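You operate a simulated robot arm through the tools that you are given. There is no shell and no other tool. Be economical: measure what you need, move in short steps, check, and stop when the job is done.

Carry out the task below with a simulated robot arm. There is one attempt and no reset: what you move stays moved.

TASK
Stand the socket from the long bench top beside the lube tin. It goes on the side that lies toward x +0.0, y -1.0 (a direction in the base frame), with about 3 cm between them.

It is judged by the outcome, as a careful person would: the job done as asked, and still so three seconds after it is handed in. It fails if anything else is knocked over, pushed out of place, dropped, spilled or broken.

THE ROBOT
A 7-joint arm with a two-finger parallel gripper, fixed in place. Base frame: the origin is at the foot of the arm, x ahead of it, y to its left, z up; the work surface is at about z = 930. Lengths are in mm, angles in rad, forces in N, time in s.
With the tool pointing down near the work surface it reaches from about 300 to 680 mm from the base axis. Its first joint turns from -1.152 to 1.152 rad. Payload 1.57 kg.
Tool frame: the origin (TCP) lies between the finger pads and is the grasp point; the fingertips stand 30 mm ahead of it; z points along the fingers, y is the line along which they close. The gripper opens to 110 mm. The fingers are 24 mm wide and 12 mm thick; the gripper's body (48 by 112 mm) begins 78 mm behind the TCP.
Orientation is that of the tool frame in the base frame, as a unit quaternion [x, y, z, w]. With the fingers straight down and closing along the base's y, the tool's x points along the base's -x, its y along +y and its z along -z.

THE INTERFACE
- The arm moves only by the tool arm_command. Its argument "moves" is a list of rows, each an object (a shift or turn left out is 0, a gripper value left out holds the last) with "xyz": the shift along the base's x, y, z in mm, a list of three; "delta_rot": the turn, a rotation vector about the base's x, y, z in rad, a list of three; "jaw": the opening, from 0 (shut) to 1 (fully open). In form: [{"xyz": [tx, ty, tz], "delta_rot": [ax, ay, az], "jaw": jaw}, ...]. A call has 1 to 10 rows; each row shifts and turns the commanded pose from where the row before left it. A row lasts 0.2 s, in which the tool goes at most 50 mm and 0.15 rad; a call with a longer step from one row to the next is refused whole, and so is a gripper value outside its range. A pose out of reach is approached as far as the arm can. The call stops where the force on the tool passes 40 N (or 10 N more than at its start, if that is more) or the arm is blocked; 0.2 s more then pass. The fingers move at their own pace (about 108 mm/s each) and stop on an object; they squeeze with about 20 N. The grip force told is the motor's: it shows also when the fingers shut on nothing. Time passes only in rows, and 0.2 s behind the last, so rows that do not move let the fingers close. It gives the time, the measured TCP pose, the force on the tool (base axes), the opening and the grip force at its end, in the units of the frame above (readings bear some noise).
- Cameras (640 x 400 px; columns grow to the right, rows downward): "scene" is fixed at [148.4, -379.7, 1410.9]; the picture's right is [0.89, -0.45, 0.00], its down [-0.23, -0.46, -0.86] and it looks along [0.39, 0.77, -0.51] (base axes); focal length 375 px, centre (320, 200). "wrist" rides on the gripper at [-36, 0, -80] in the tool frame; the picture's right is [0.00, -1.00, 0.00], its down [0.97, 0.00, -0.24] and it looks along [0.24, 0.00, 0.97] (tool axes); focal length 218 px, centre (320, 200).
- grab_frame(camera): a new picture of that camera. No time passes.
- point_at(camera, pixels): for up to 12 pixels [column, row] of the newest picture of that camera ("zoom" is the newest enlarged one), the place [x, y, z] in the base frame of the surface seen there, good to about 3 mm. No time passes.
- close_up(camera, box): a new picture of the part [left, top, right, bottom] of that camera's present view, enlarged. No time passes.
- hand_in(): hands the job in; it is judged then, once.

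Work in short steps. Measure before you move; look again where a grasp or a placing could have gone wrong, and mend it. You have 60 turns and 26 pictures in all, the two below and enlarged ones among them. Open the gripper and draw the arm clear of the work before you hand the job in, unless the task says otherwise; then end with one line.

The tools are called after ">>>" by a JSON object that holds its "api" and its "payload". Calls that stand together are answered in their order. arm_command: Moves the arm, as the interface text tells. Its arguments: {"type":"object","properties":{"moves":{"type":"array","items":{"type":"object","properties":{"xyz":{"type":"array","items":{"type":"number"}},"delta_rot":{"type":"array","items":{"type":"number"}},"jaw":{"type":"number"}}}}},"required":["moves"]} The other tools are called the same way: grab_frame (camera) takes a picture; point_at (camera, pixels) gives the place of the surface under pixels of a picture; close_up (camera, box) takes an enlarged picture of a part of a camera's view; hand_in () hands the job in.

At the start:

```text
t: 0.0
tool_pos: [336.3, 20.4, 1182.5]
tool_rot: [0.001, 1.0, 0.0, 0.0]
wrist_force: [-0.5, -0.2, 0.0]
gripper_width: 109.9
gripper_force: 0.2
```

scene: 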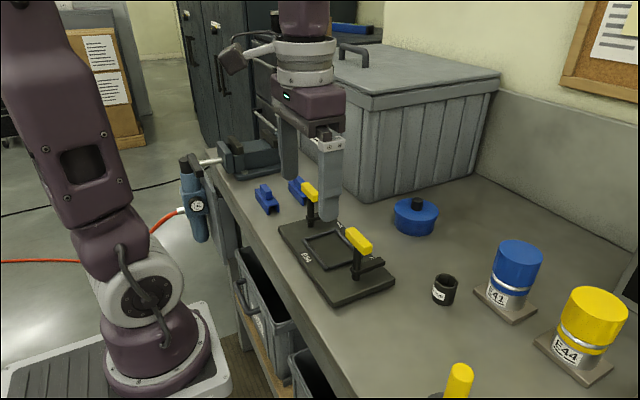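
wrist: 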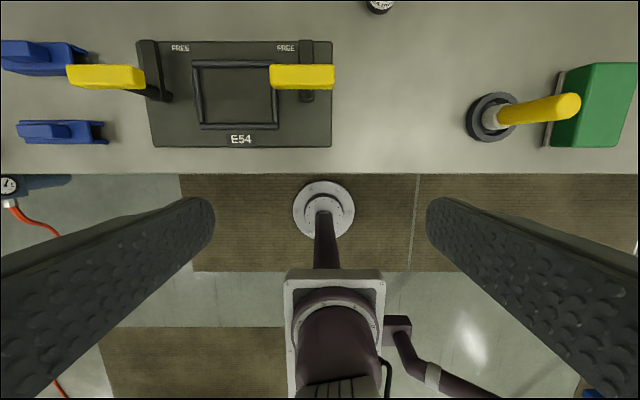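

The socket looks like the black cup at scene (444,289), and the lube tin is probably the blue tin at (415,216). I'll enlarge that area to check.

>>> {"api": "close_up", "payload": {"camera": "scene", "box": [360, 180, 520, 320]}}

>>> {"api": "point_at", "payload": {"camera": "scene", "pixels": [[444, 277], [444, 283], [440, 295], [435, 285], [456, 285], [442, 305], [416, 202], [415, 212], [395, 215], [438, 217], [415, 234], [430, 320]]}}

```text
2.86 times, centred on (440, 250) of scene
```

zoom: 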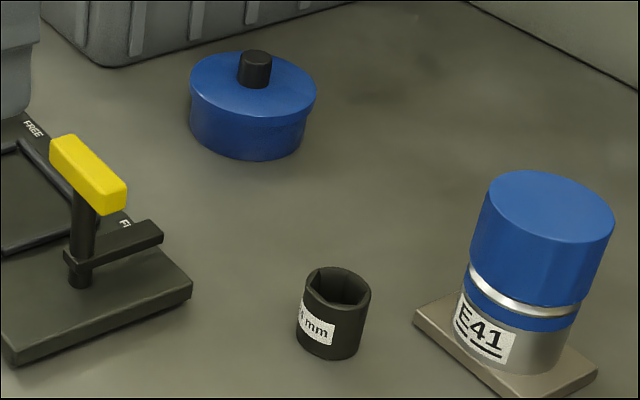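

```text
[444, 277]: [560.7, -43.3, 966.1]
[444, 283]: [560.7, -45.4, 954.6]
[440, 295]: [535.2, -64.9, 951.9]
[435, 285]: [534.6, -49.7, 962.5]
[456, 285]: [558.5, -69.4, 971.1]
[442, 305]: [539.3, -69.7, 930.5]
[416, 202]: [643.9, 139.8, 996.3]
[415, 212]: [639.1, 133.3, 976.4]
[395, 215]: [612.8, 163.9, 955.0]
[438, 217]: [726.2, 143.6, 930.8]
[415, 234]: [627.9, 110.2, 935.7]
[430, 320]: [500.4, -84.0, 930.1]
```

The zoom confirms an open-topped socket and a blue tin with a black cap. I'll measure the rims of both.

>>> {"api": "point_at", "payload": {"camera": "zoom", "pixels": [[307, 279], [335, 268], [368, 288], [338, 303], [318, 297], [330, 352], [195, 80], [312, 92], [250, 113], [252, 53], [255, 155], [193, 120]]}}

>>> {"api": "point_at", "payload": {"camera": "scene", "pixels": [[396, 205], [436, 209], [420, 220], [410, 219], [424, 201], [352, 236], [385, 268], [393, 281], [440, 259]]}}

```text
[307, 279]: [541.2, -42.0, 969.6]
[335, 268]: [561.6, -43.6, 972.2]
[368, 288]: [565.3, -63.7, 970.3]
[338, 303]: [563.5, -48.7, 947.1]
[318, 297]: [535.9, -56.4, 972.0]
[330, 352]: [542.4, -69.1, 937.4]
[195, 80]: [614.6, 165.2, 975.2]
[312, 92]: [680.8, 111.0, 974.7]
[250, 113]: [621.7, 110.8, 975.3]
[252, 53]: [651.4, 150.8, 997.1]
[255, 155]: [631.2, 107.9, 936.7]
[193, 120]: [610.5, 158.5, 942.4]
```

```text
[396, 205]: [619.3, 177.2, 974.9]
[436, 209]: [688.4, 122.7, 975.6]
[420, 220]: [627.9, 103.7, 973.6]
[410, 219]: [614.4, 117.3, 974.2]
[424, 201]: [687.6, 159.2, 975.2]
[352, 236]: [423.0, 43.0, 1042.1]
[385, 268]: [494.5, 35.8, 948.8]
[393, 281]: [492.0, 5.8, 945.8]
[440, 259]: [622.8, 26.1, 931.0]
```

Tin: centre about (649,141), r≈43. Socket: centre about (551,-57), r≈17, top at z≈971. I'll go above the socket and turn the tool -90° so the jaws close along x, which will keep the fingers out of the gap beside the tin.

>>> {"api": "arm_command", "payload": {"moves": [{"xyz": [21.5, -7.7, 0], "delta_rot": [0, 0, -0.149], "jaw": 0.7}, {"xyz": [21.5, -7.7, 0], "delta_rot": [0, 0, -0.149]}, {"xyz": [21.5, -7.7, 0], "delta_rot": [0, 0, -0.149]}, {"xyz": [21.5, -7.7, 0], "delta_rot": [0, 0, -0.149]}, {"xyz": [21.5, -7.7, 0], "delta_rot": [0, 0, -0.149]}, {"xyz": [21.5, -7.7, 0], "delta_rot": [0, 0, -0.149]}, {"xyz": [21.5, -7.7, 0], "delta_rot": [0, 0, -0.149]}, {"xyz": [21.5, -7.7, 0], "delta_rot": [0, 0, -0.149]}, {"xyz": [21.5, -7.7, 0], "delta_rot": [0, 0, -0.149]}, {"xyz": [21.5, -7.7, 0], "delta_rot": [0, 0, -0.149]}]}}

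>>> {"api": "arm_command", "payload": {"moves": [{"xyz": [0, 0, -40], "delta_rot": [0, 0, -0.081]}, {"xyz": [0, 0, -40]}, {"xyz": [0, 0, 0]}]}}

>>> {"api": "grab_frame", "payload": {"camera": "wrist"}}

```text
t: 2.2
tool_pos: [550.9, -55.6, 1181.1]
tool_rot: [0.679, 0.734, 0.0, 0.0]
wrist_force: [-0.1, -0.4, 0.2]
gripper_width: 76.7
gripper_force: 0.0
```

```text
t: 3.0
tool_pos: [550.1, -56.4, 1100.4]
tool_rot: [0.708, 0.707, 0.0, 0.0]
wrist_force: [0.4, 0.1, 0.1]
gripper_width: 77.0
gripper_force: 0.1
```

```text
22 pictures are left
```

wrist: 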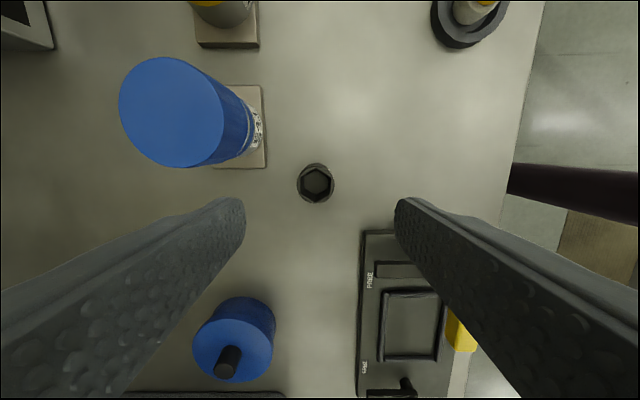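

The socket shows at (316,183) between the fingers. I'll check its rim, the E41 canister and the fixture edge.

>>> {"api": "point_at", "payload": {"camera": "wrist", "pixels": [[299, 183], [333, 183], [316, 167], [316, 201], [302, 173], [330, 195], [362, 232], [222, 120], [200, 160], [266, 150], [190, 62], [232, 340]]}}

```text
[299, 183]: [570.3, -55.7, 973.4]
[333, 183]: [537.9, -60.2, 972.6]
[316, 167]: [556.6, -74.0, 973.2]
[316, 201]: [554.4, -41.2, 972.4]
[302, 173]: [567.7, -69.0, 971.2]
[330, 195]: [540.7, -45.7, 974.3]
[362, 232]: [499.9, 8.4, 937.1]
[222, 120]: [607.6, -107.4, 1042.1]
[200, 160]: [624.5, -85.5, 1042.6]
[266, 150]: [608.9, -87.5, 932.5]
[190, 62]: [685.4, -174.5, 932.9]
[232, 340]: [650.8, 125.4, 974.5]
```

The socket centre is refined to (554,-57.5), top at z≈973. E41's top at z≈1042 is close to the gripper body, so I'll grasp high at TCP z≈969 and descend with a narrower opening.

>>> {"api": "arm_command", "payload": {"moves": [{"xyz": [4, -1, -40], "jaw": 0.58}, {"xyz": [0, 0, -40]}, {"xyz": [0, 0, -30]}, {"xyz": [0, 0, -21.5]}, {"xyz": [0, 0, 0]}]}}

>>> {"api": "grab_frame", "payload": {"camera": "scene"}}

```text
t: 4.2
tool_pos: [553.9, -57.1, 968.9]
tool_rot: [0.707, 0.707, 0.0, 0.0]
wrist_force: [-0.6, 1.1, 0.3]
gripper_width: 63.9
gripper_force: 0.1
```

```text
21 pictures are left
```

scene: 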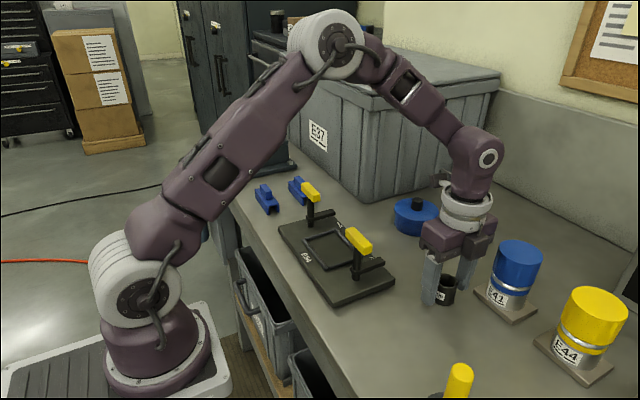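

The fingers straddle the socket with clearance all round. I'll close and lift.

>>> {"api": "arm_command", "payload": {"moves": [{"jaw": 0}, {"jaw": 0}, {"jaw": 0}, {"jaw": 0}]}}

>>> {"api": "arm_command", "payload": {"moves": [{"xyz": [0, 0, 10]}, {"xyz": [0, 0, 30]}, {"xyz": [0, 0, 40]}, {"xyz": [0, 0, 20]}, {"xyz": [0, 0, 0]}]}}

>>> {"api": "grab_frame", "payload": {"camera": "wrist"}}

```text
t: 5.2
tool_pos: [554.3, -56.4, 970.6]
tool_rot: [0.707, 0.707, 0.001, 0.0]
wrist_force: [0.1, -0.3, -0.4]
gripper_width: 37.0
gripper_force: 19.9
```

```text
t: 6.4
tool_pos: [555.1, -56.2, 1070.2]
tool_rot: [0.707, 0.707, 0.0, 0.0]
wrist_force: [-0.4, 0.8, -1.1]
gripper_width: 36.9
gripper_force: 20.0
```

```text
20 pictures are left
```

wrist: 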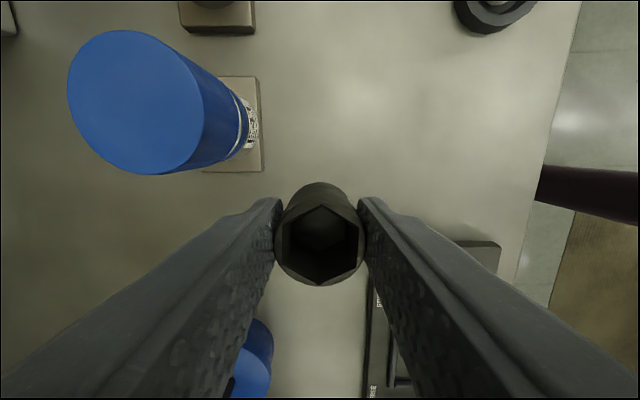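

Held, 37 mm wide, so r≈18.5. I'll measure the rim in hand to get the socket's offset from the TCP.

>>> {"api": "point_at", "payload": {"camera": "wrist", "pixels": [[320, 285], [318, 206], [320, 184], [279, 245], [361, 245], [340, 281], [300, 281]]}}

```text
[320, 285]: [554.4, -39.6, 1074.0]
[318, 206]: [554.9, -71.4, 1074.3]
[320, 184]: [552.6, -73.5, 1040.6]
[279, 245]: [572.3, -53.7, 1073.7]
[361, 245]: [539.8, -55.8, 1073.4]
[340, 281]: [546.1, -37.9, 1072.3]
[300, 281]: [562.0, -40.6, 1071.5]
```

The socket is centred on the TCP. I'll carry it to above (649.5, 49.5), moving away from E41.

>>> {"api": "arm_command", "payload": {"moves": [{"xyz": [0, 30, 0]}, {"xyz": [15, 30, 0]}, {"xyz": [25, 25, 0]}, {"xyz": [25, 15, 0]}, {"xyz": [29.4, 5.7, 0]}, {"xyz": [0, 0, 0]}]}}

>>> {"api": "grab_frame", "payload": {"camera": "wrist"}}

>>> {"api": "grab_frame", "payload": {"camera": "scene"}}

```text
t: 7.8
tool_pos: [648.5, 47.9, 1070.2]
tool_rot: [0.708, 0.706, -0.001, -0.001]
wrist_force: [0.0, 0.4, -1.2]
gripper_width: 36.7
gripper_force: 20.1
```

```text
19 pictures are left
```

wrist: 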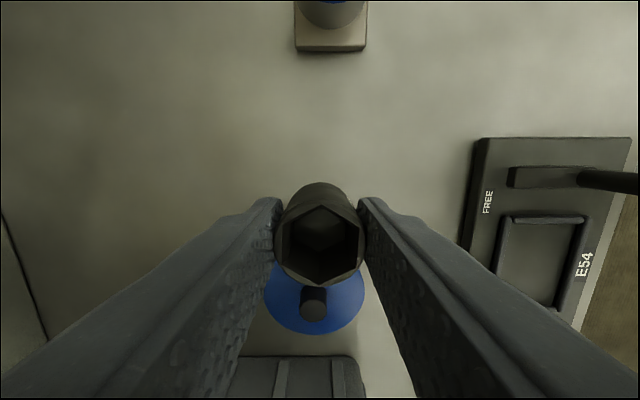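

```text
18 pictures are left
```

scene: 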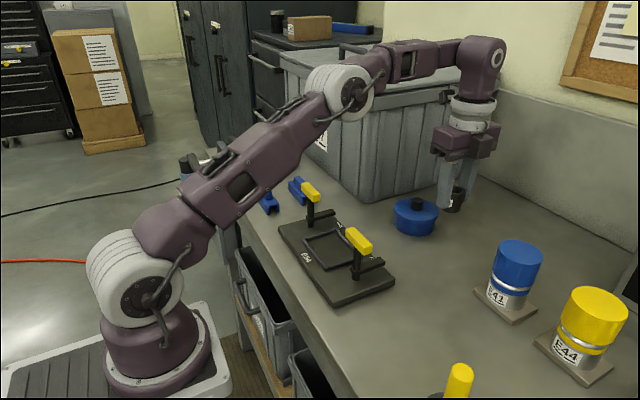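

Tin visible at (314,295) in the wrist view; I'll re-measure its edges from here for centre x.

>>> {"api": "point_at", "payload": {"camera": "wrist", "pixels": [[267, 285], [363, 285], [314, 333], [280, 320], [348, 320], [314, 308], [302, 292], [326, 292]]}}

>>> {"api": "point_at", "payload": {"camera": "scene", "pixels": [[396, 205], [436, 209], [420, 220], [410, 219], [405, 217], [430, 217], [420, 235], [410, 234]]}}

```text
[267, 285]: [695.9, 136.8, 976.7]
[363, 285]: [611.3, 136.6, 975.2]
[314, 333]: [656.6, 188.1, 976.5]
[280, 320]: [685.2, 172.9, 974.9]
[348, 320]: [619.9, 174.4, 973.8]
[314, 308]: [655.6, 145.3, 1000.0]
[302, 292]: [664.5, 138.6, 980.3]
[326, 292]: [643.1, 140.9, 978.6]
```

```text
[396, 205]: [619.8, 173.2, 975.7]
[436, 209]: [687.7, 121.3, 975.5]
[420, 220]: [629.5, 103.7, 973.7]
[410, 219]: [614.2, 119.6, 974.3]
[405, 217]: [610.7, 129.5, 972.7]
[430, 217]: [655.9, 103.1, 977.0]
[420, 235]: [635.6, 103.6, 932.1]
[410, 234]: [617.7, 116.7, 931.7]
```

The tin centre averages to about (652,144) with r≈43.5, so the socket target is (651.5, 51.5). I'll adjust and lower to just above the bench.

>>> {"api": "arm_command", "payload": {"moves": [{"xyz": [3, 3.5, -20]}, {"xyz": [0, 0, -30]}, {"xyz": [0, 0, -30]}, {"xyz": [0, 0, -14]}, {"xyz": [0, 0, -3]}, {"xyz": [0, 0, 0]}]}}

>>> {"api": "close_up", "payload": {"camera": "scene", "box": [380, 150, 540, 250]}}

```text
t: 9.2
tool_pos: [652.0, 51.9, 972.9]
tool_rot: [0.707, 0.707, 0.0, 0.0]
wrist_force: [-0.2, 0.3, -1.5]
gripper_width: 36.9
gripper_force: 20.6
```

```text
4.00 times, centred on (460, 200) of scene
```

zoom: 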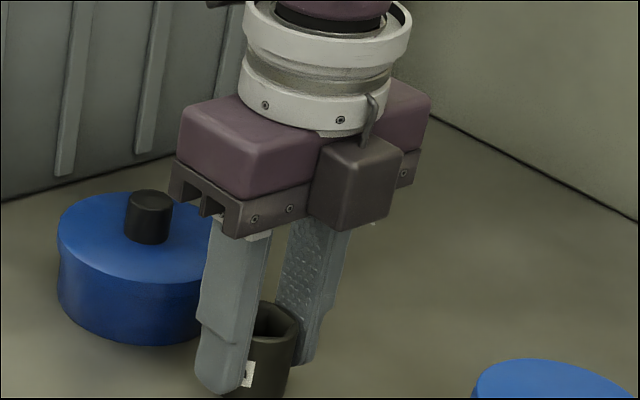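

The socket is just above the bench and clear of the tin. I'll lower the last few millimetres in small steps while watching the force.

>>> {"api": "arm_command", "payload": {"moves": [{"xyz": [0, 0, -1]}, {"xyz": [0, 0, -1]}, {"xyz": [0, 0, -1]}, {"xyz": [0, 0, 0]}]}}

```text
t: 10.2
tool_pos: [651.4, 52.2, 970.4]
tool_rot: [0.707, 0.707, 0.0, 0.0]
wrist_force: [0.1, -0.1, -0.8]
gripper_width: 36.8
gripper_force: 20.3
```

>>> {"api": "arm_command", "payload": {"moves": [{"xyz": [0, 0, -0.5]}, {"xyz": [0, 0, -0.5]}, {"xyz": [0, 0, 0]}]}}

```text
t: 11.0
tool_pos: [652.9, 52.5, 969.6]
tool_rot: [0.707, 0.707, -0.001, 0.0]
wrist_force: [-0.8, -1.8, 4.3]
gripper_width: 37.0
gripper_force: 20.3
```

The force in z rose to +4 N, so the socket is on the bench. I'll open gently and rise straight up.

>>> {"api": "arm_command", "payload": {"moves": [{"jaw": 0.4}, {"jaw": 0.55}, {"jaw": 0.55}, {"xyz": [0, 0, 10]}, {"xyz": [0, 0, 30]}, {"xyz": [0, 0, 40]}, {"xyz": [0, 0, 40]}, {"xyz": [0, -30, 10]}, {"xyz": [-30, -40, 0]}, {"xyz": [-30, -40, 0]}]}}

>>> {"api": "arm_command", "payload": {"moves": [{"xyz": [-40, -20, 0]}, {"xyz": [-40, 0, 0]}, {"xyz": [-40, 0, 0]}, {"xyz": [0, 0, 0]}]}}

>>> {"api": "grab_frame", "payload": {"camera": "scene"}}

>>> {"api": "close_up", "payload": {"camera": "scene", "box": [380, 180, 508, 260]}}

```text
t: 13.2
tool_pos: [593.4, -57.2, 1098.5]
tool_rot: [0.708, 0.706, 0.001, 0.0]
wrist_force: [-1.2, -0.4, 0.4]
gripper_width: 60.4
gripper_force: 0.2
```

```text
t: 14.2
tool_pos: [473.2, -76.0, 1100.0]
tool_rot: [0.707, 0.707, 0.0, 0.0]
wrist_force: [0.6, -0.2, -0.9]
gripper_width: 60.3
gripper_force: 0.0
```

```text
16 pictures are left
```

scene: 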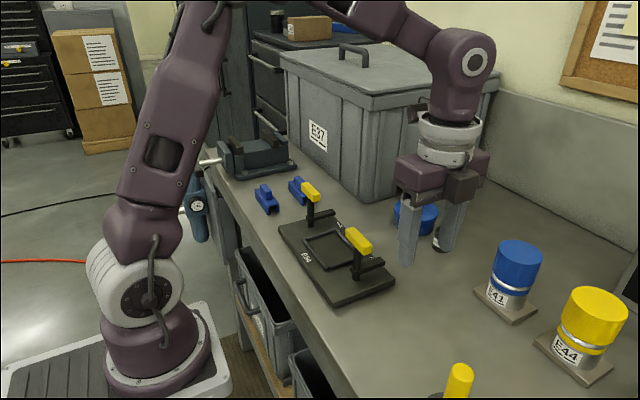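

```text
5.00 times, centred on (444, 220) of scene
```

zoom: 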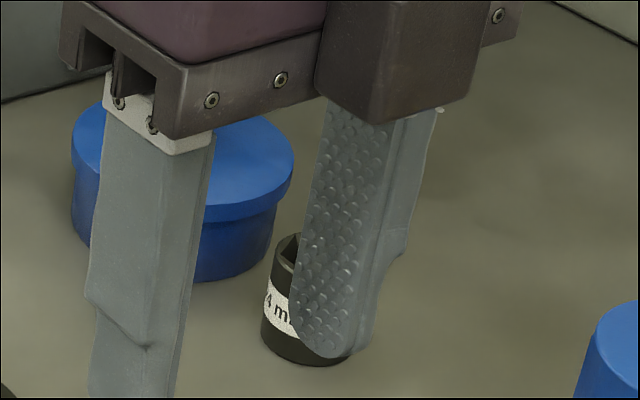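

The gripper blocks the scene view, so I'll raise the arm and back it away, then check the gap.

>>> {"api": "arm_command", "payload": {"moves": [{"xyz": [-20, 0, 40]}, {"xyz": [-30, 0, 40]}, {"xyz": [-40, 0, 20]}, {"xyz": [-40, 0, 0]}, {"xyz": [0, 0, 0]}]}}

>>> {"api": "close_up", "payload": {"camera": "scene", "box": [380, 180, 508, 260]}}

```text
t: 15.4
tool_pos: [341.6, -76.9, 1199.3]
tool_rot: [0.707, 0.707, 0.0, 0.0]
wrist_force: [-0.3, -0.2, -0.7]
gripper_width: 60.5
gripper_force: 0.1
```

```text
5.00 times, centred on (444, 220) of scene
```

zoom: 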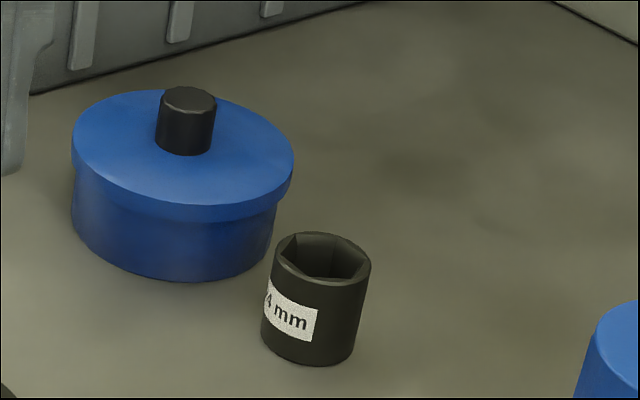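

>>> {"api": "point_at", "payload": {"camera": "zoom", "pixels": [[277, 255], [368, 262], [320, 281], [318, 236], [345, 279], [290, 187], [200, 205], [77, 150], [250, 205], [255, 115]]}}

```text
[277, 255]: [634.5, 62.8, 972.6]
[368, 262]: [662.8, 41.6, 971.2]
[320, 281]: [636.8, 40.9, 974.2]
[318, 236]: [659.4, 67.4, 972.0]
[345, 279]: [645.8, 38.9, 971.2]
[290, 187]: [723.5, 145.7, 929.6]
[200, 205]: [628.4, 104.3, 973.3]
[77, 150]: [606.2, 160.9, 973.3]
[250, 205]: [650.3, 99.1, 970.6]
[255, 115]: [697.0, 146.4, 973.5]
```

The socket stands upright at about (650,53), with its near edge at y≈70. The tin's edge is at y≈99.5, so the gap is about 3 cm. Nothing else has moved and the arm is clear, so I'm handing in.

>>> {"api": "hand_in", "payload": {}}

```text
The job is handed in.
```

The socket stands upright beside the lube tin on its -y side, with a measured gap of about 3 cm, and the arm is drawn clear.
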